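You operate a simulated robot arm through the tools that you are given. There is no shell and no other tool. Be economical: measure what you need, move in short steps, check, and stop when the job is done.

Carry out the task below with a simulated robot arm. There is one attempt and no reset: what you move stays moved.

TASK
Close the lid of the cream box.
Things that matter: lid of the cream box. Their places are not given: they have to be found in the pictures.

It is judged by the outcome, as a careful person would: the job done as asked, and still so three seconds after it is handed in. It fails if anything else is knocked over, pushed out of place, dropped, spilled or broken.

THE ROBOT
A 6-joint arm with a two-finger parallel gripper, fixed in place. Base frame: the origin is at the foot of the arm, x ahead of it, y to its left, z up; the work surface is at about z = 0.018. Lengths are in m, angles in degrees, forces in N, time in s.
With the tool pointing down near the work surface it reaches from about 0.2 to 0.46 m from the base axis. Its first joint turns from -70.0 to 70.0 degrees. Payload 1.9 kg.
Tool frame: the origin (TCP) lies between the finger pads and is the grasp point; the fingertips stand 0.023 m ahead of it; z points along the fingers, y is the line along which they close. The gripper opens to 0.094 m. The fingers are 0.038 m wide and 0.01 m thick; the gripper's body (0.054 by 0.096 m) begins 0.039 m behind the TCP.
Orientation is that of the tool frame in the base frame, as a unit quaternion [w, x, y, z]. With the fingers straight down and closing along the base's y, the tool's x points along the base's -x, its y along +y and its z along -z.

THE INTERFACE
- The arm moves only by the tool jog_arm. Its argument "rows" is a list that holds one entry, the list of rows, each a list of 7 numbers: the opening, from 0 (shut) to 1 (fully open), then the shift along the tool's x, y, z in m, then the turn, a rotation vector about the tool's x, y, z in degrees. In form: [[[hand, dx, dy, dz, ax, ay, az], ...]]. A call has 1 to 20 rows; each row is the pose to reach, as a shift and turn from the pose commanded when the call began, along the tool's axes at that moment. A row lasts 0.2 s, in which the tool goes at most 0.05 m and 8.6 degrees; a call with a longer step from one row to the next is refused whole, and so is a gripper value outside its range. A pose out of reach is approached as far as the arm can. The call stops where the force on the tool passes 40 N (or 10 N more than at its start, if that is more) or the arm is blocked; 0.2 s more then pass. The fingers move at their own pace (about 0.108 m/s each) and stop on an object; they squeeze with about 44 N. The grip force told is the motor's: it shows also when the fingers shut on nothing. Time passes only in rows, and 0.2 s behind the last, so rows that repeat a pose let the fingers close. It gives the time, the measured TCP pose, the force on the tool (base axes), the opening and the grip force at its end, in the units of the frame above (readings bear some noise), and new pictures: "pictures" is both (left out), scene, wrist or none.
- Cameras (640 x 400 px; columns grow to the right, rows downward): "scene" is fixed at [0.0221, 0.2904, 0.446]; the picture's right is [-0.97, -0.22, 0.00], its down [-0.08, 0.34, -0.94] and it looks along [0.21, -0.91, -0.35] (base axes); focal length 335 px, centre (320, 200). "wrist" rides on the gripper at [-0.039, 0, -0.044] in the tool frame; the picture's right is [0.00, -1.00, 0.00], its down [0.97, 0.00, -0.24] and it looks along [0.24, 0.00, 0.97] (tool axes); focal length 218 px, centre (320, 200).
- probe_pixels(camera, pixels): there is no depth. For up to 12 entries [column, row, z] of the newest picture of that camera ("zoom" is the newest enlarged one), the place [x, y] in the base frame at which the ray of that pixel passes the height z, good to about 0.002 m. No time passes.
- enlarge(camera, box): a new picture of the part [left, top, right, bottom] of that camera's present view, enlarged. No time passes.
- finish_job(): hands the job in; it is judged then, once.

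Work in short steps. Measure before you move; look again where a grasp or a placing could have gone wrong, and mend it. You have 60 turns and 120 pictures in all, the two below and enlarged ones among them. Open the gripper and draw the arm clear of the work before you hand the job in, unless the task says otherwise; then end with one line.

The tools are called after "Request:" as a command line: name --argument value ..., lists and objects as JSON in quotes. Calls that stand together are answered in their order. jog_arm: Moves the arm, as the interface text tells. Its arguments: {"type":"object","properties":{"rows":{"type":"array","items":{"type":"array","items":{"type":"array","items":{"type":"number"}}}},"pictures":{"type":"string","enum":["both","scene","wrist","none"]}},"required":["rows"]} The other tools are called the same way: probe_pixels (camera, pixels) gives the place at which the rays of pixels pass given heights; enlarge (camera, box) takes an enlarged picture of a part of a camera's view; finish_job () hands the job in.

At the start:

```text
t: 0.0
ee_pos: [0.16, -0.2241, 0.2837]
orientation: [0.0, -0.001, 1.0, 0.001]
wrist_force: [-0.6, 0.4, -0.7]
width: 0.0944
finger_force: 0.0
```

scene: 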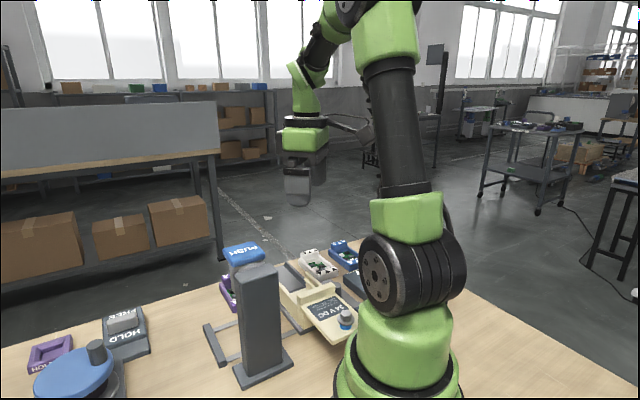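
wrist: 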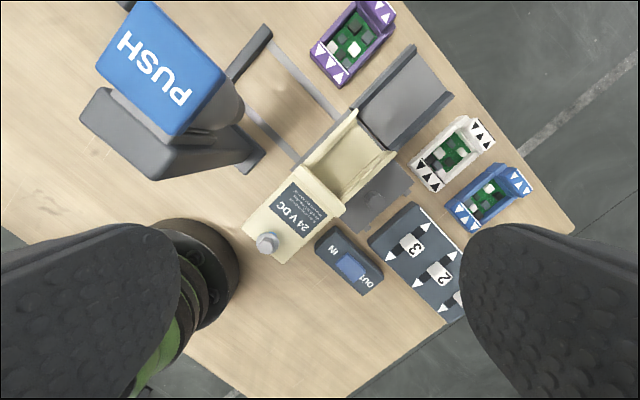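

I see a cream box with a "24 V DC" label near wrist (320,190). I enlarge both views to understand its lid.

Request:
enlarge --camera "wrist" --box '[220, 60, 480, 280]'

Request:
enlarge --camera "scene" --box '[190, 220, 390, 380]'

```text
1.82 times, centred on (350, 170) of wrist
```

zoom: 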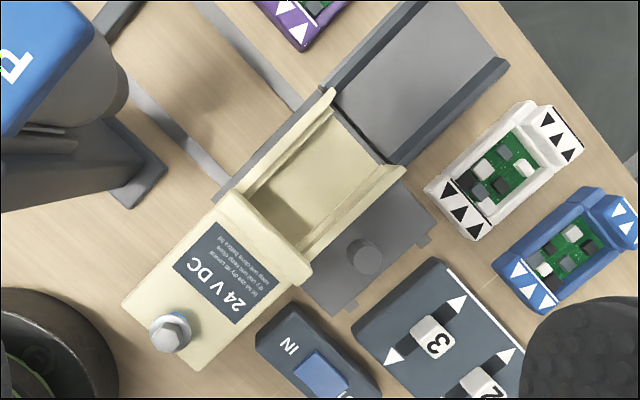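

```text
2.50 times, centred on (290, 300) of scene
```

zoom: 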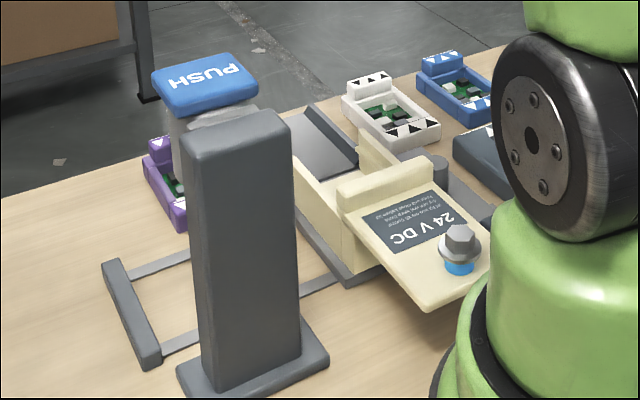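

I look closer at the lid and label.

Request:
enlarge --camera "wrist" --box '[240, 160, 350, 270]'

Request:
enlarge --camera "wrist" --box '[290, 90, 420, 220]'

Request:
enlarge --camera "scene" --box '[270, 260, 370, 350]'

```text
3.64 times, centred on (295, 215) of wrist
```

zoom: 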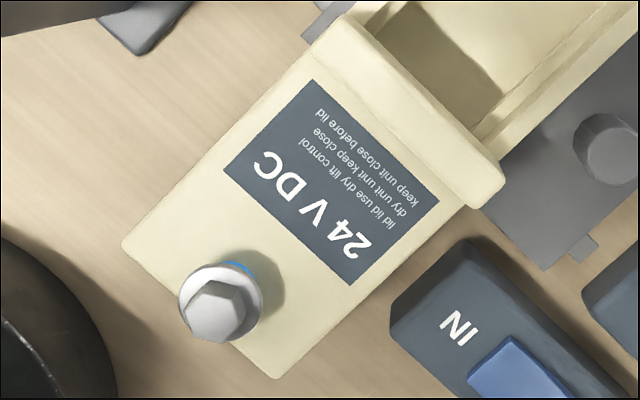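

```text
3.08 times, centred on (355, 155) of wrist
```

zoom: 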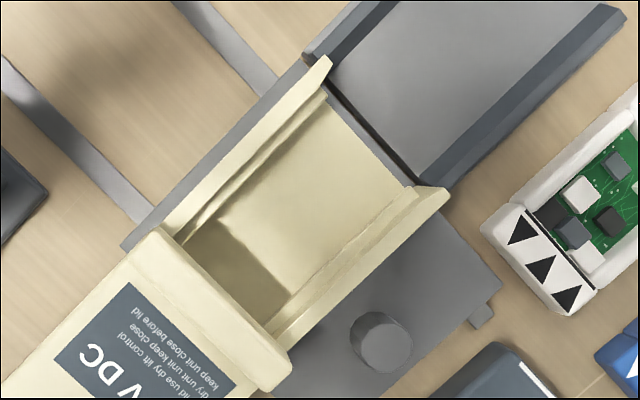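

```text
4.44 times, centred on (320, 305) of scene
```

zoom: 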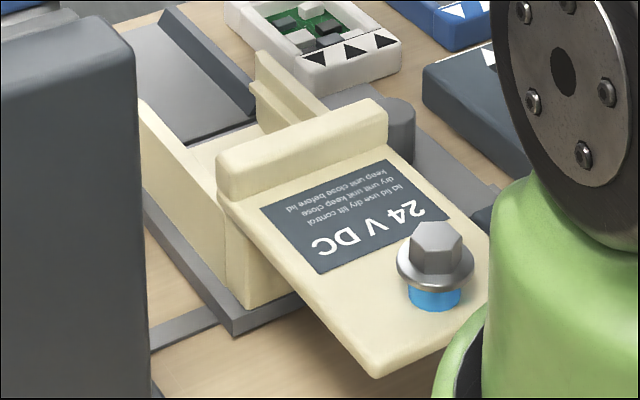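

The lid is a sliding one, in grooves, with a ridge at its leading end. I triangulate label corners from both cameras to get the height.

Request:
probe_pixels --camera "wrist" --pixels '[[327.7, 215.3, 0.05], [327.7, 215.3, 0.08], [293.4, 182, 0.05], [293.4, 182, 0.08], [303.2, 238.4, 0.05], [303.2, 238.4, 0.08], [268.1, 206.2, 0.05], [268.1, 206.2, 0.08]]'

Request:
probe_pixels --camera "scene" --pixels '[[335.3, 295.5, 0.05], [335.3, 295.5, 0.08], [306.9, 306.6, 0.05], [306.9, 306.6, 0.08], [349.3, 310, 0.05], [349.3, 310, 0.08], [319.5, 321.4, 0.05], [319.5, 321.4, 0.08]]'

```text
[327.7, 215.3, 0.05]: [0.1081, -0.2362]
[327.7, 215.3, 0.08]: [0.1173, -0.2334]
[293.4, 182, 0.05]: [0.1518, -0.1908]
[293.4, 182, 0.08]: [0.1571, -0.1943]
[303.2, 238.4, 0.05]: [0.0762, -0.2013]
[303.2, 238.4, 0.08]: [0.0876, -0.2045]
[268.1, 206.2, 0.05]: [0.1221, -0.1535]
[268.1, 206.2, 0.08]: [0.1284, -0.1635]
```

```text
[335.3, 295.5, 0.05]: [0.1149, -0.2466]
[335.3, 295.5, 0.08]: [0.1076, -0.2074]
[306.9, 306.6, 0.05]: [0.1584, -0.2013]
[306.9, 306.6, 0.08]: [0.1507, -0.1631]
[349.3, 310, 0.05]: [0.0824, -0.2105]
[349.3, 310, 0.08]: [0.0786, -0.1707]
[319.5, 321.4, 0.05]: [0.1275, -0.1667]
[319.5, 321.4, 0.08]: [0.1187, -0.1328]
```

Request:
probe_pixels --camera "wrist" --pixels '[[306.3, 164.7, 0.07], [345.3, 208.6, 0.07], [301, 168, 0.07], [338, 212.5, 0.07], [358.2, 109.5, 0.065], [396.2, 151.8, 0.065], [271, 243, 0.06], [244, 227, 0.058], [283, 264, 0.058], [268, 242, 0.08], [415, 45, 0.03], [452, 95, 0.03]]'

Request:
probe_pixels --camera "scene" --pixels '[[297, 304, 0.07], [329, 290, 0.07], [298, 296, 0.07], [327, 284, 0.07], [305, 274, 0.065], [305, 274, 0.075], [418, 370, 0.08], [417.8, 365, 0.08]]'

```text
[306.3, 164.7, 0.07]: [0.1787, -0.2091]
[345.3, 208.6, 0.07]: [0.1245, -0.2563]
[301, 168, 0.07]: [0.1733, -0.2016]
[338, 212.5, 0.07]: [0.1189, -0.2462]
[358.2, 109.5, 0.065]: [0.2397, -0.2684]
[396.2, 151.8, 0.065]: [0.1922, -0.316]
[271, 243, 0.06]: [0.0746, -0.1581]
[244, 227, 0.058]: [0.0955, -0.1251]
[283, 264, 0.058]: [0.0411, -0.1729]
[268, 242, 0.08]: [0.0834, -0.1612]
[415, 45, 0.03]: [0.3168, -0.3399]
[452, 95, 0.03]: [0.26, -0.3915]
```

```text
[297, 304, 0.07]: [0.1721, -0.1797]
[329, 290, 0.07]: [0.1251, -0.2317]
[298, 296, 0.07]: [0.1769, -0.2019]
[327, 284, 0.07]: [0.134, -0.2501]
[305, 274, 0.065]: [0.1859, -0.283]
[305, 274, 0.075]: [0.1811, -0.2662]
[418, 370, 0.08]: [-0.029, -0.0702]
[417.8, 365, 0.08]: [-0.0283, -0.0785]
```

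I locate the PUSH pillar to check the clearance along the slide path.

Request:
probe_pixels --camera "scene" --pixels '[[238, 366, 0.03], [283, 350, 0.03], [292, 362, 0.018], [245, 387, 0.018], [245, 250, 0.16], [245, 250, 0.13], [265, 262, 0.16]]'

Request:
probe_pixels --camera "wrist" --pixels '[[248, 172, 0.018], [262, 155, 0.018], [180, 135, 0.16], [180, 135, 0.13], [230, 60, 0.16], [225, 60, 0.13], [240, 115, 0.12]]'

```text
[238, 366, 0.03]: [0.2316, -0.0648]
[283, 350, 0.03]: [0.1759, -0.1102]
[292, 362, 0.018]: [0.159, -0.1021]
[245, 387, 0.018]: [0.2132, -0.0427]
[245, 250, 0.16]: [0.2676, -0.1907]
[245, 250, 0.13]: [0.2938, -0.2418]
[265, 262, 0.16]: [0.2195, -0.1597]
```

```text
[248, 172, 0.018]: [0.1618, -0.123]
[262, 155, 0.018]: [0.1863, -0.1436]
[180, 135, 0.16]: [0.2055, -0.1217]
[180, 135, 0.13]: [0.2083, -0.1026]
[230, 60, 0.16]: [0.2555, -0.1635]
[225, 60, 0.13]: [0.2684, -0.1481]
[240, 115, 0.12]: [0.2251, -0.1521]
```

The pillar stays about 0.1 m off the slide line, so it is clear. I will push the lid's ridge from behind (toward about [0.69,-0.72]) with the fingers part-closed. First I turn 46° and move above the label.

Request:
jog_arm --rows '[[[0.3, 0.006, 0.004, 0.01, 0, 0, 7.7], [0.3, 0.012, 0.008, 0.02, 0, 0, 15.4], [0.3, 0.018, 0.012, 0.04, 0, 0, 23], [0.3, 0.025, 0.016, 0.06, 0, 0, 30.7], [0.3, 0.032, 0.02, 0.08, 0, 0, 38.4], [0.3, 0.038, 0.025, 0.1, 0, 0, 46], [0.3, 0.038, 0.025, 0.1, 0, 0, 46]]]'

```text
t: 1.6
ee_pos: [0.1215, -0.2001, 0.1851]
orientation: [0.0, 0.392, 0.92, 0.0]
wrist_force: [0.5, -0.9, 0.2]
width: 0.0284
finger_force: 0.0
```

scene: 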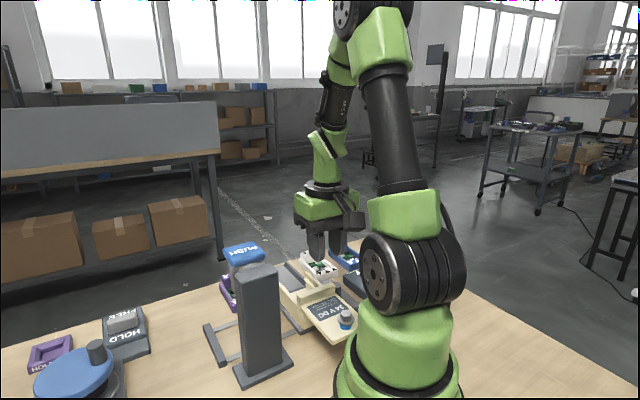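
wrist: 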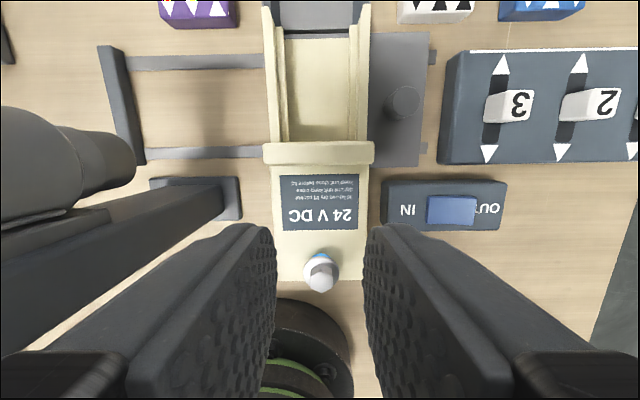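

The box is now aligned with the picture (ridge at rows 143–164, centred at col 319). I measure the ridge, lid ends and box far end.

Request:
probe_pixels --camera "wrist" --pixels '[[319, 143, 0.07], [319, 164, 0.07], [319, 168, 0.058], [319, 282, 0.058], [319, 35, 0.03], [266, 8, 0.065], [369, 5, 0.065], [320, 290, 0.085], [265, 155, 0.07], [374, 155, 0.07], [380, 165, 0.03]]'

Request:
enlarge --camera "wrist" --box '[220, 0, 420, 125]'

Request:
enlarge --camera "wrist" --box '[240, 125, 400, 225]'

```text
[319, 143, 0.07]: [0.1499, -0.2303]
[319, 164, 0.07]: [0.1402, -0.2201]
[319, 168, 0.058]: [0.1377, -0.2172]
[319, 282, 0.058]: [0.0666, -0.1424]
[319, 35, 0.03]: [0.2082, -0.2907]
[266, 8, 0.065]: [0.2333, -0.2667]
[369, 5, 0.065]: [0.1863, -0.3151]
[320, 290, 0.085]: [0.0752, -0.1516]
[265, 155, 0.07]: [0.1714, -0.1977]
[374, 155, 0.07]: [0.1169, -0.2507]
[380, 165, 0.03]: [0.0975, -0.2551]
```

```text
3.20 times, centred on (320, 62) of wrist
```

zoom: 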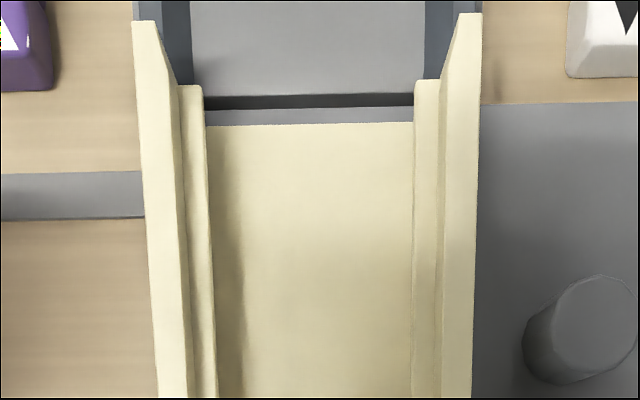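

```text
4.00 times, centred on (320, 175) of wrist
```

zoom: 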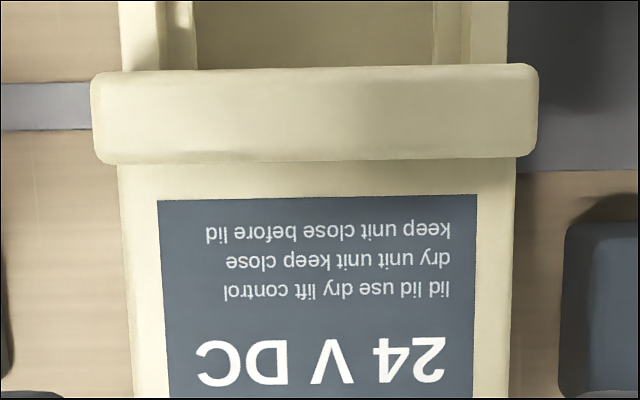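

Lid top is z≈0.058, ridge rear face near (0.140,-0.220), box far end near (0.21,-0.29): roughly 0.09 m of travel. I back off 8 mm and descend so the fingertips sit just above the lid plate, behind the ridge.

Request:
jog_arm --rows '[[[0.3, 0.008, 0, 0.02, 0, 0, 0], [0.3, 0.008, 0, 0.045, 0, 0, 0], [0.3, 0.008, 0, 0.07, 0, 0, 0], [0.3, 0.008, 0, 0.085, 0, 0, 0], [0.3, 0.008, 0, 0.093, 0, 0, 0], [0.3, 0.008, 0, 0.098, 0, 0, 0]]]'

Request:
enlarge --camera "scene" --box '[270, 230, 390, 350]'

```text
t: 3.0
ee_pos: [0.1165, -0.194, 0.0876]
orientation: [0.0, 0.391, 0.92, 0.0]
wrist_force: [0.2, 0.4, 0.0]
width: 0.0284
finger_force: 0.0
```

scene: 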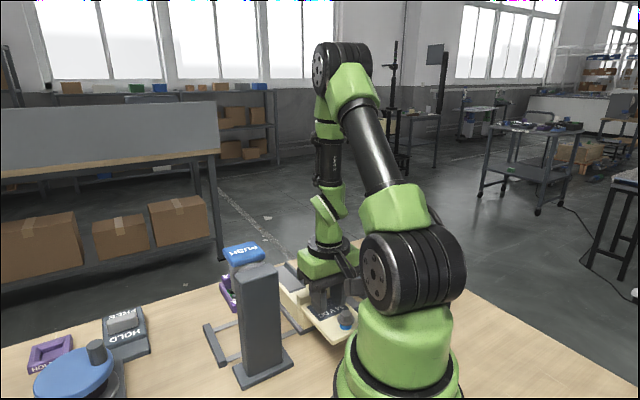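
wrist: 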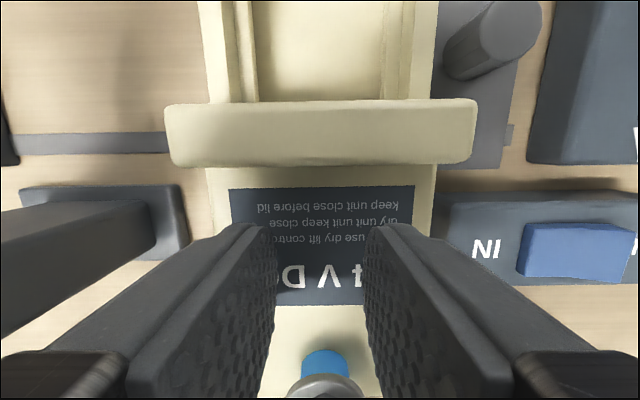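

```text
3.33 times, centred on (330, 290) of scene
```

zoom: 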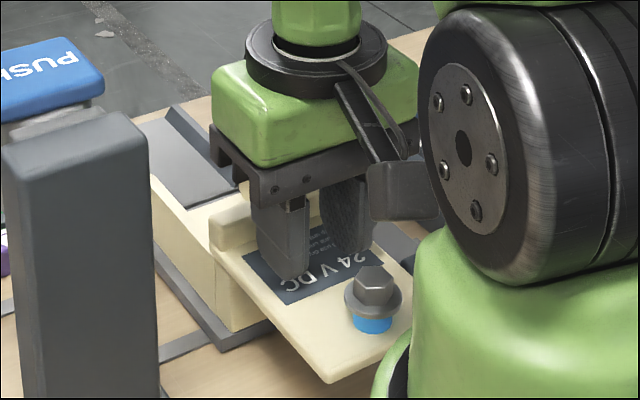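

Fingers sit on the label just behind the ridge, with nothing touched. I lower 3 mm and push forward slowly.

Request:
jog_arm --rows '[[[0.3, 0, 0, 0.003, 0, 0, 0], [0.3, -0.004, 0, 0.003, 0, 0, 0], [0.3, -0.008, 0, 0.003, 0, 0, 0], [0.3, -0.012, 0, 0.003, 0, 0, 0], [0.3, -0.015, 0, 0.003, 0, 0, 0], [0.3, -0.018, 0, 0.003, 0, 0, 0], [0.3, -0.021, 0, 0.003, 0, 0, 0], [0.3, -0.024, 0, 0.003, 0, 0, 0], [0.3, -0.027, 0, 0.003, 0, 0, 0], [0.3, -0.03, 0, 0.003, 0, 0, 0]]]'

Request:
enlarge --camera "scene" --box '[270, 230, 390, 350]'

```text
t: 5.2
ee_pos: [0.1371, -0.214, 0.0831]
orientation: [0.0, 0.391, 0.92, 0.0]
wrist_force: [3.7, 5.2, 14.1]
width: 0.0282
finger_force: 0.1
```

scene: 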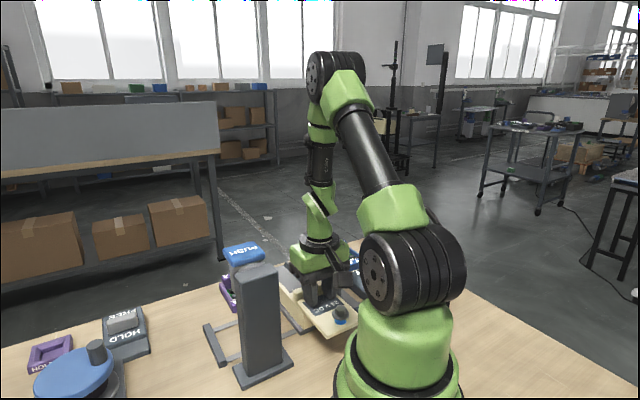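
wrist: 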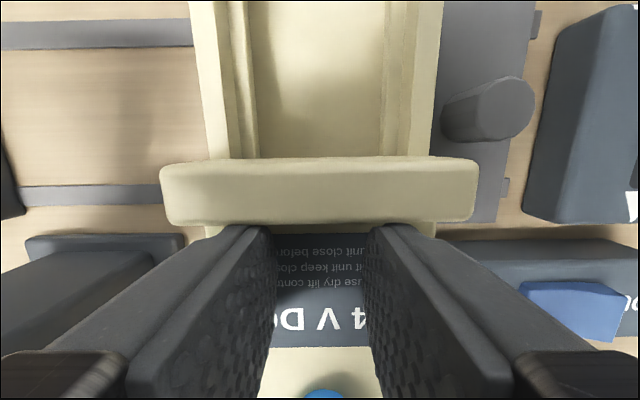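

```text
3.33 times, centred on (330, 290) of scene
```

zoom: 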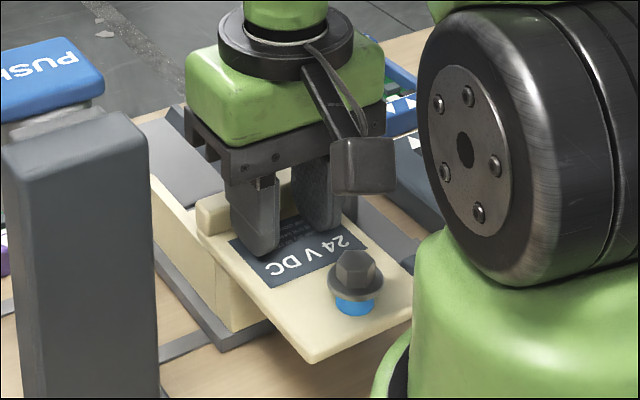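

The lid slides (scene: ridge and bolt moved), but the tips press down on it (Fz 14 N). I rise 3 mm and keep pushing slowly.

Request:
jog_arm --rows '[[[0.3, 0, 0, -0.003, 0, 0, 0], [0.3, -0.003, 0, -0.003, 0, 0, 0], [0.3, -0.006, 0, -0.003, 0, 0, 0], [0.3, -0.009, 0, -0.003, 0, 0, 0], [0.3, -0.012, 0, -0.003, 0, 0, 0], [0.3, -0.015, 0, -0.003, 0, 0, 0], [0.3, -0.018, 0, -0.003, 0, 0, 0], [0.3, -0.021, 0, -0.003, 0, 0, 0], [0.3, -0.024, 0, -0.003, 0, 0, 0], [0.3, -0.027, 0, -0.003, 0, 0, 0], [0.3, -0.03, 0, -0.003, 0, 0, 0], [0.3, -0.033, 0, -0.003, 0, 0, 0], [0.3, -0.036, 0, -0.003, 0, 0, 0], [0.3, -0.039, 0, -0.003, 0, 0, 0], [0.3, -0.042, 0, -0.003, 0, 0, 0]]]'

Request:
enlarge --camera "scene" --box '[250, 230, 370, 350]'

```text
t: 8.4
ee_pos: [0.1661, -0.2451, 0.0865]
orientation: [0.0, 0.391, 0.92, 0.0]
wrist_force: [-1.0, 0.1, 0.5]
width: 0.0281
finger_force: 0.2
```

scene: 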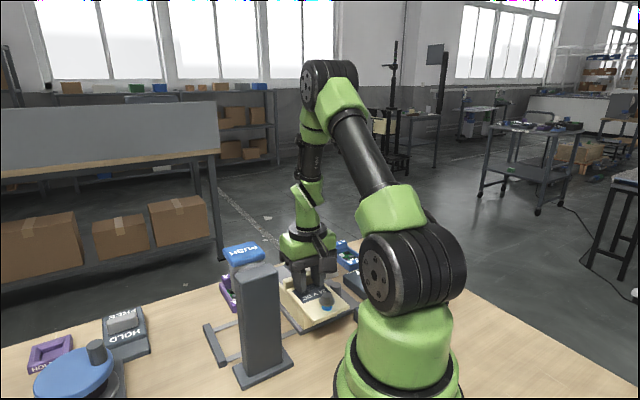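
wrist: 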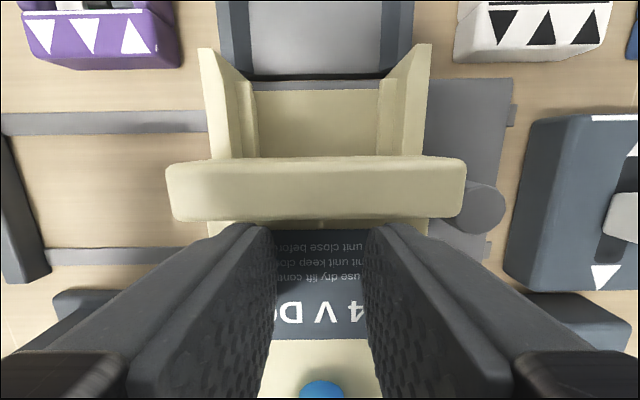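

```text
3.33 times, centred on (310, 290) of scene
```

zoom: 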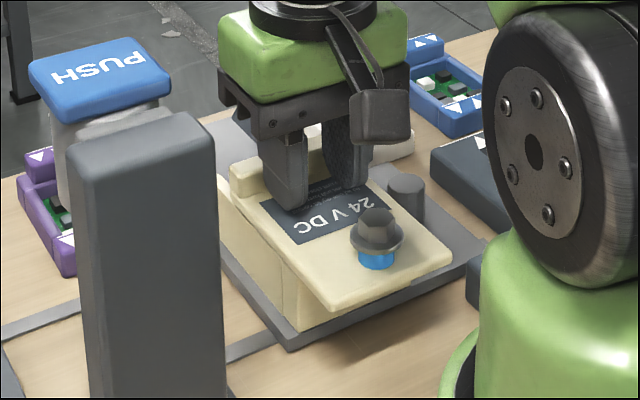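

The lid moves well with low force; about 0.03 m remains and the rear overhang is small now. I push on 20 mm.

Request:
jog_arm --rows '[[[0.3, -0.003, 0, 0, 0, 0, 0], [0.3, -0.006, 0, 0, 0, 0, 0], [0.3, -0.009, 0, 0, 0, 0, 0], [0.3, -0.012, 0, 0, 0, 0, 0], [0.3, -0.015, 0, 0, 0, 0, 0], [0.3, -0.018, 0, 0, 0, 0, 0], [0.3, -0.02, 0, 0, 0, 0, 0]]]'

Request:
enlarge --camera "scene" --box '[250, 230, 370, 350]'

```text
t: 10.0
ee_pos: [0.1805, -0.2588, 0.0858]
orientation: [0.0, 0.391, 0.92, -0.001]
wrist_force: [-1.4, 0.7, -0.1]
width: 0.0281
finger_force: 0.1
```

scene: 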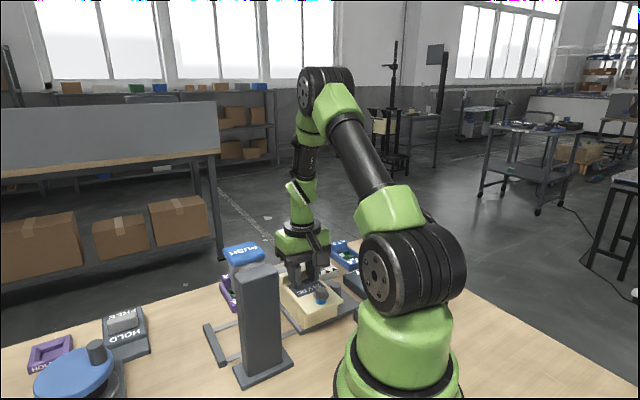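
wrist: 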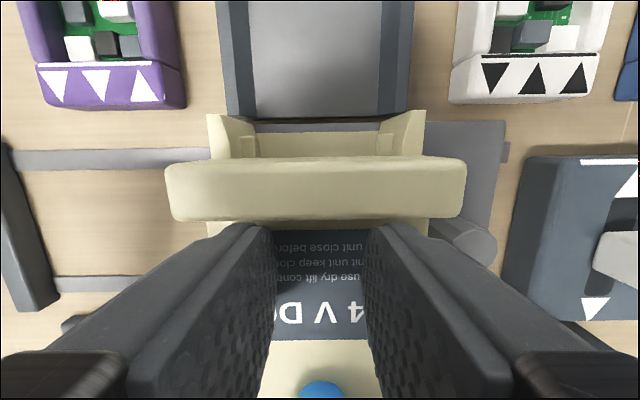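

```text
3.33 times, centred on (310, 290) of scene
```

zoom: 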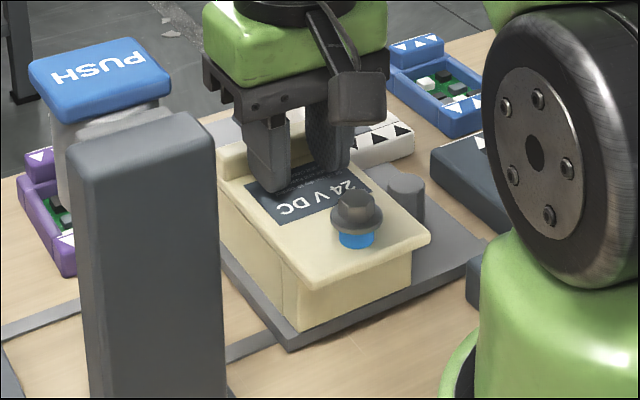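

Rear overhang is now small (~15 mm). I push in finer steps, watching for a stop.

Request:
jog_arm --rows '[[[0.3, -0.002, 0, 0, 0, 0, 0], [0.3, -0.004, 0, 0, 0, 0, 0], [0.3, -0.006, 0, 0, 0, 0, 0], [0.3, -0.008, 0, 0, 0, 0, 0], [0.3, -0.01, 0, 0, 0, 0, 0]]]'

Request:
enlarge --camera "scene" --box '[250, 230, 370, 350]'

```text
t: 11.2
ee_pos: [0.1869, -0.2663, 0.085]
orientation: [0.0, 0.391, 0.92, 0.0]
wrist_force: [-0.2, 0.8, -0.1]
width: 0.028
finger_force: 0.0
```

scene: 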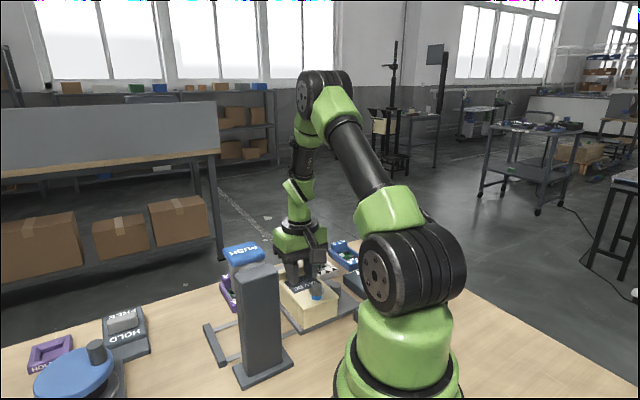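
wrist: 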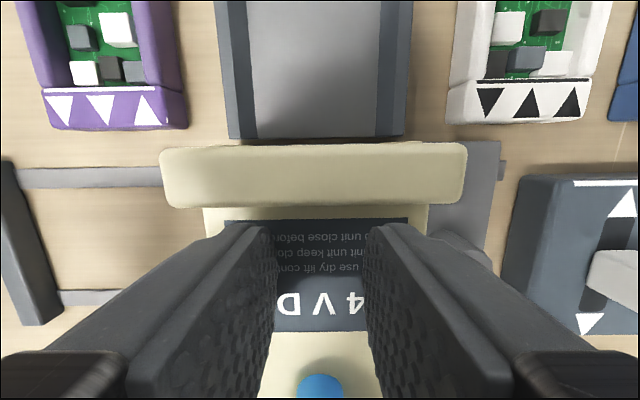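

```text
3.33 times, centred on (310, 290) of scene
```

zoom: 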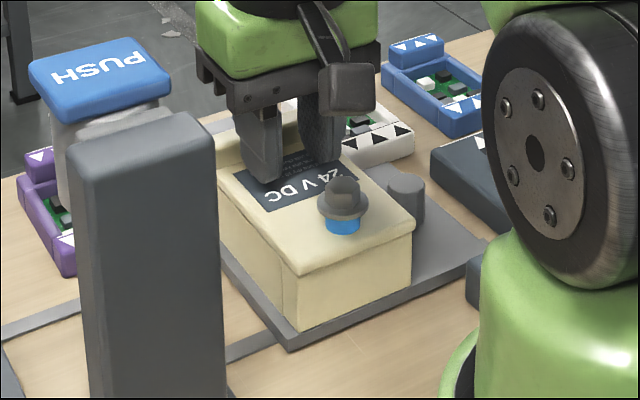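

The ridge has moved ahead of the fingers on its own (snapped shut, apparently), and the rear is flush with the box. I nudge forward gently to confirm it is at its stop.

Request:
jog_arm --rows '[[[0.3, -0.002, 0, 0, 0, 0, 0], [0.3, -0.004, 0, 0, 0, 0, 0], [0.3, -0.005, 0, 0, 0, 0, 0], [0.3, -0.006, 0, 0, 0, 0, 0], [0.3, -0.007, 0, 0, 0, 0, 0]]]'

```text
t: 12.4
ee_pos: [0.1913, -0.2701, 0.0849]
orientation: [-0.003, 0.391, 0.92, 0.002]
wrist_force: [-22.6, 25.1, 14.7]
width: 0.0281
finger_force: 0.1
```

scene: 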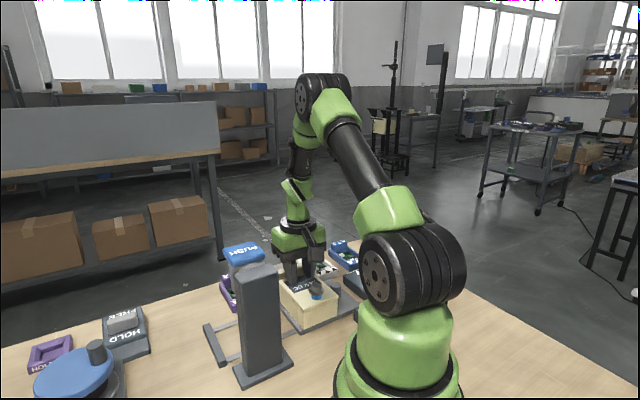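
wrist: 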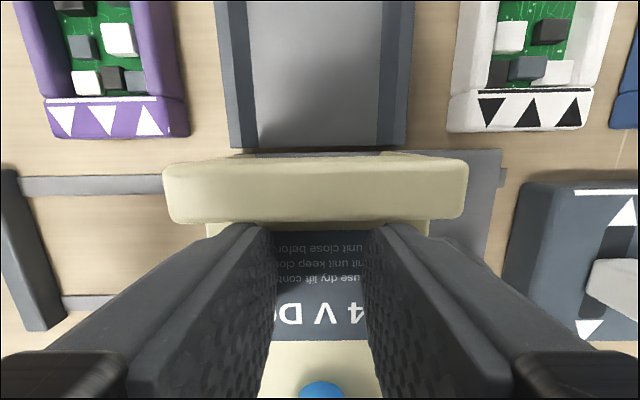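

The lid is at a hard stop (about 34 N along the slide direction). I back off and rise clear to inspect.

Request:
jog_arm --rows '[[[0.3, 0.006, 0, 0, 0, 0, 0], [0.3, 0.012, 0, -0.002, 0, 0, 0], [0.3, 0.014, 0, -0.02, 0, 0, 0], [0.3, 0.014, 0, -0.05, 0, 0, 0], [0.3, 0.014, 0, -0.08, 0, 0, 0], [0.3, 0.014, 0, -0.115, 0, 0, 0], [0.6, 0.014, 0, -0.15, 0, 0, 0], [1, 0.014, 0, -0.15, 0, 0, 0], [1, 0.014, 0, -0.15, 0, 0, 0]]]'

Request:
enlarge --camera "scene" --box '[250, 230, 370, 350]'

Request:
enlarge --camera "wrist" --box '[220, 60, 420, 260]'

```text
t: 14.4
ee_pos: [0.1813, -0.2609, 0.239]
orientation: [0.0, 0.391, 0.921, 0.0]
wrist_force: [0.4, -1.0, 0.8]
width: 0.094
finger_force: 0.2
```

scene: 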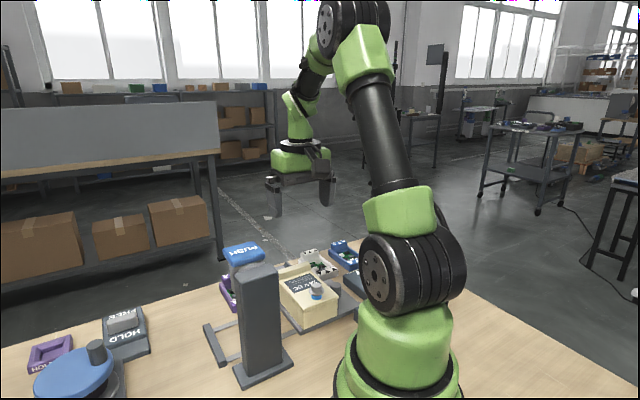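
wrist: 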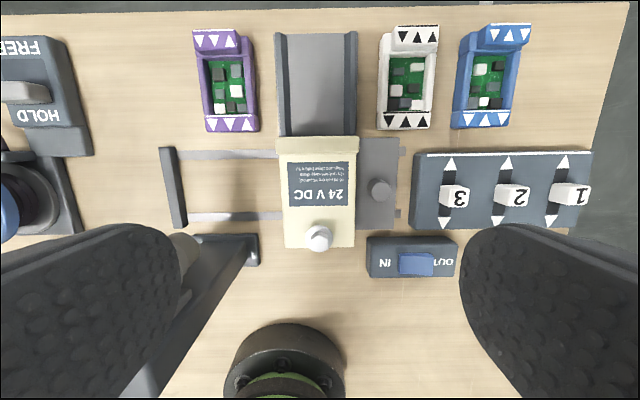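

```text
3.33 times, centred on (310, 290) of scene
```

zoom: 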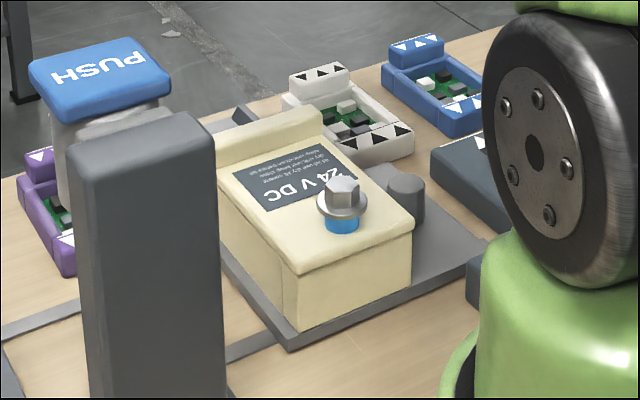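

```text
2.00 times, centred on (320, 160) of wrist
```

zoom: 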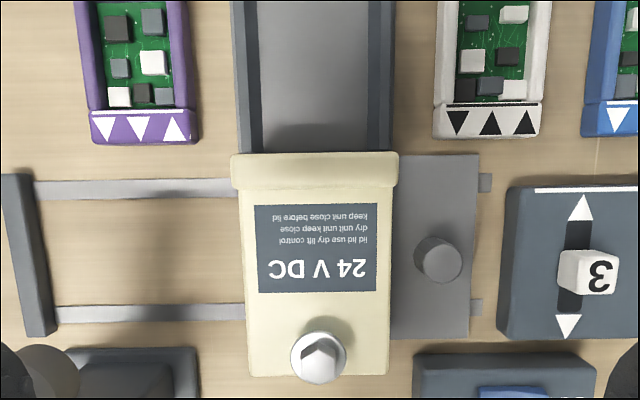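

The lid covers the box fully, sits flush at the rear and rests against its stop. The bolt is still upright, nothing else has moved, and the arm is clear.

Request:
finish_job

```text
The job is handed in.
```

The cream box's lid is closed: I slid it forward until it hit its stop, nothing else on the bench was moved, and the arm is clear with the gripper open.
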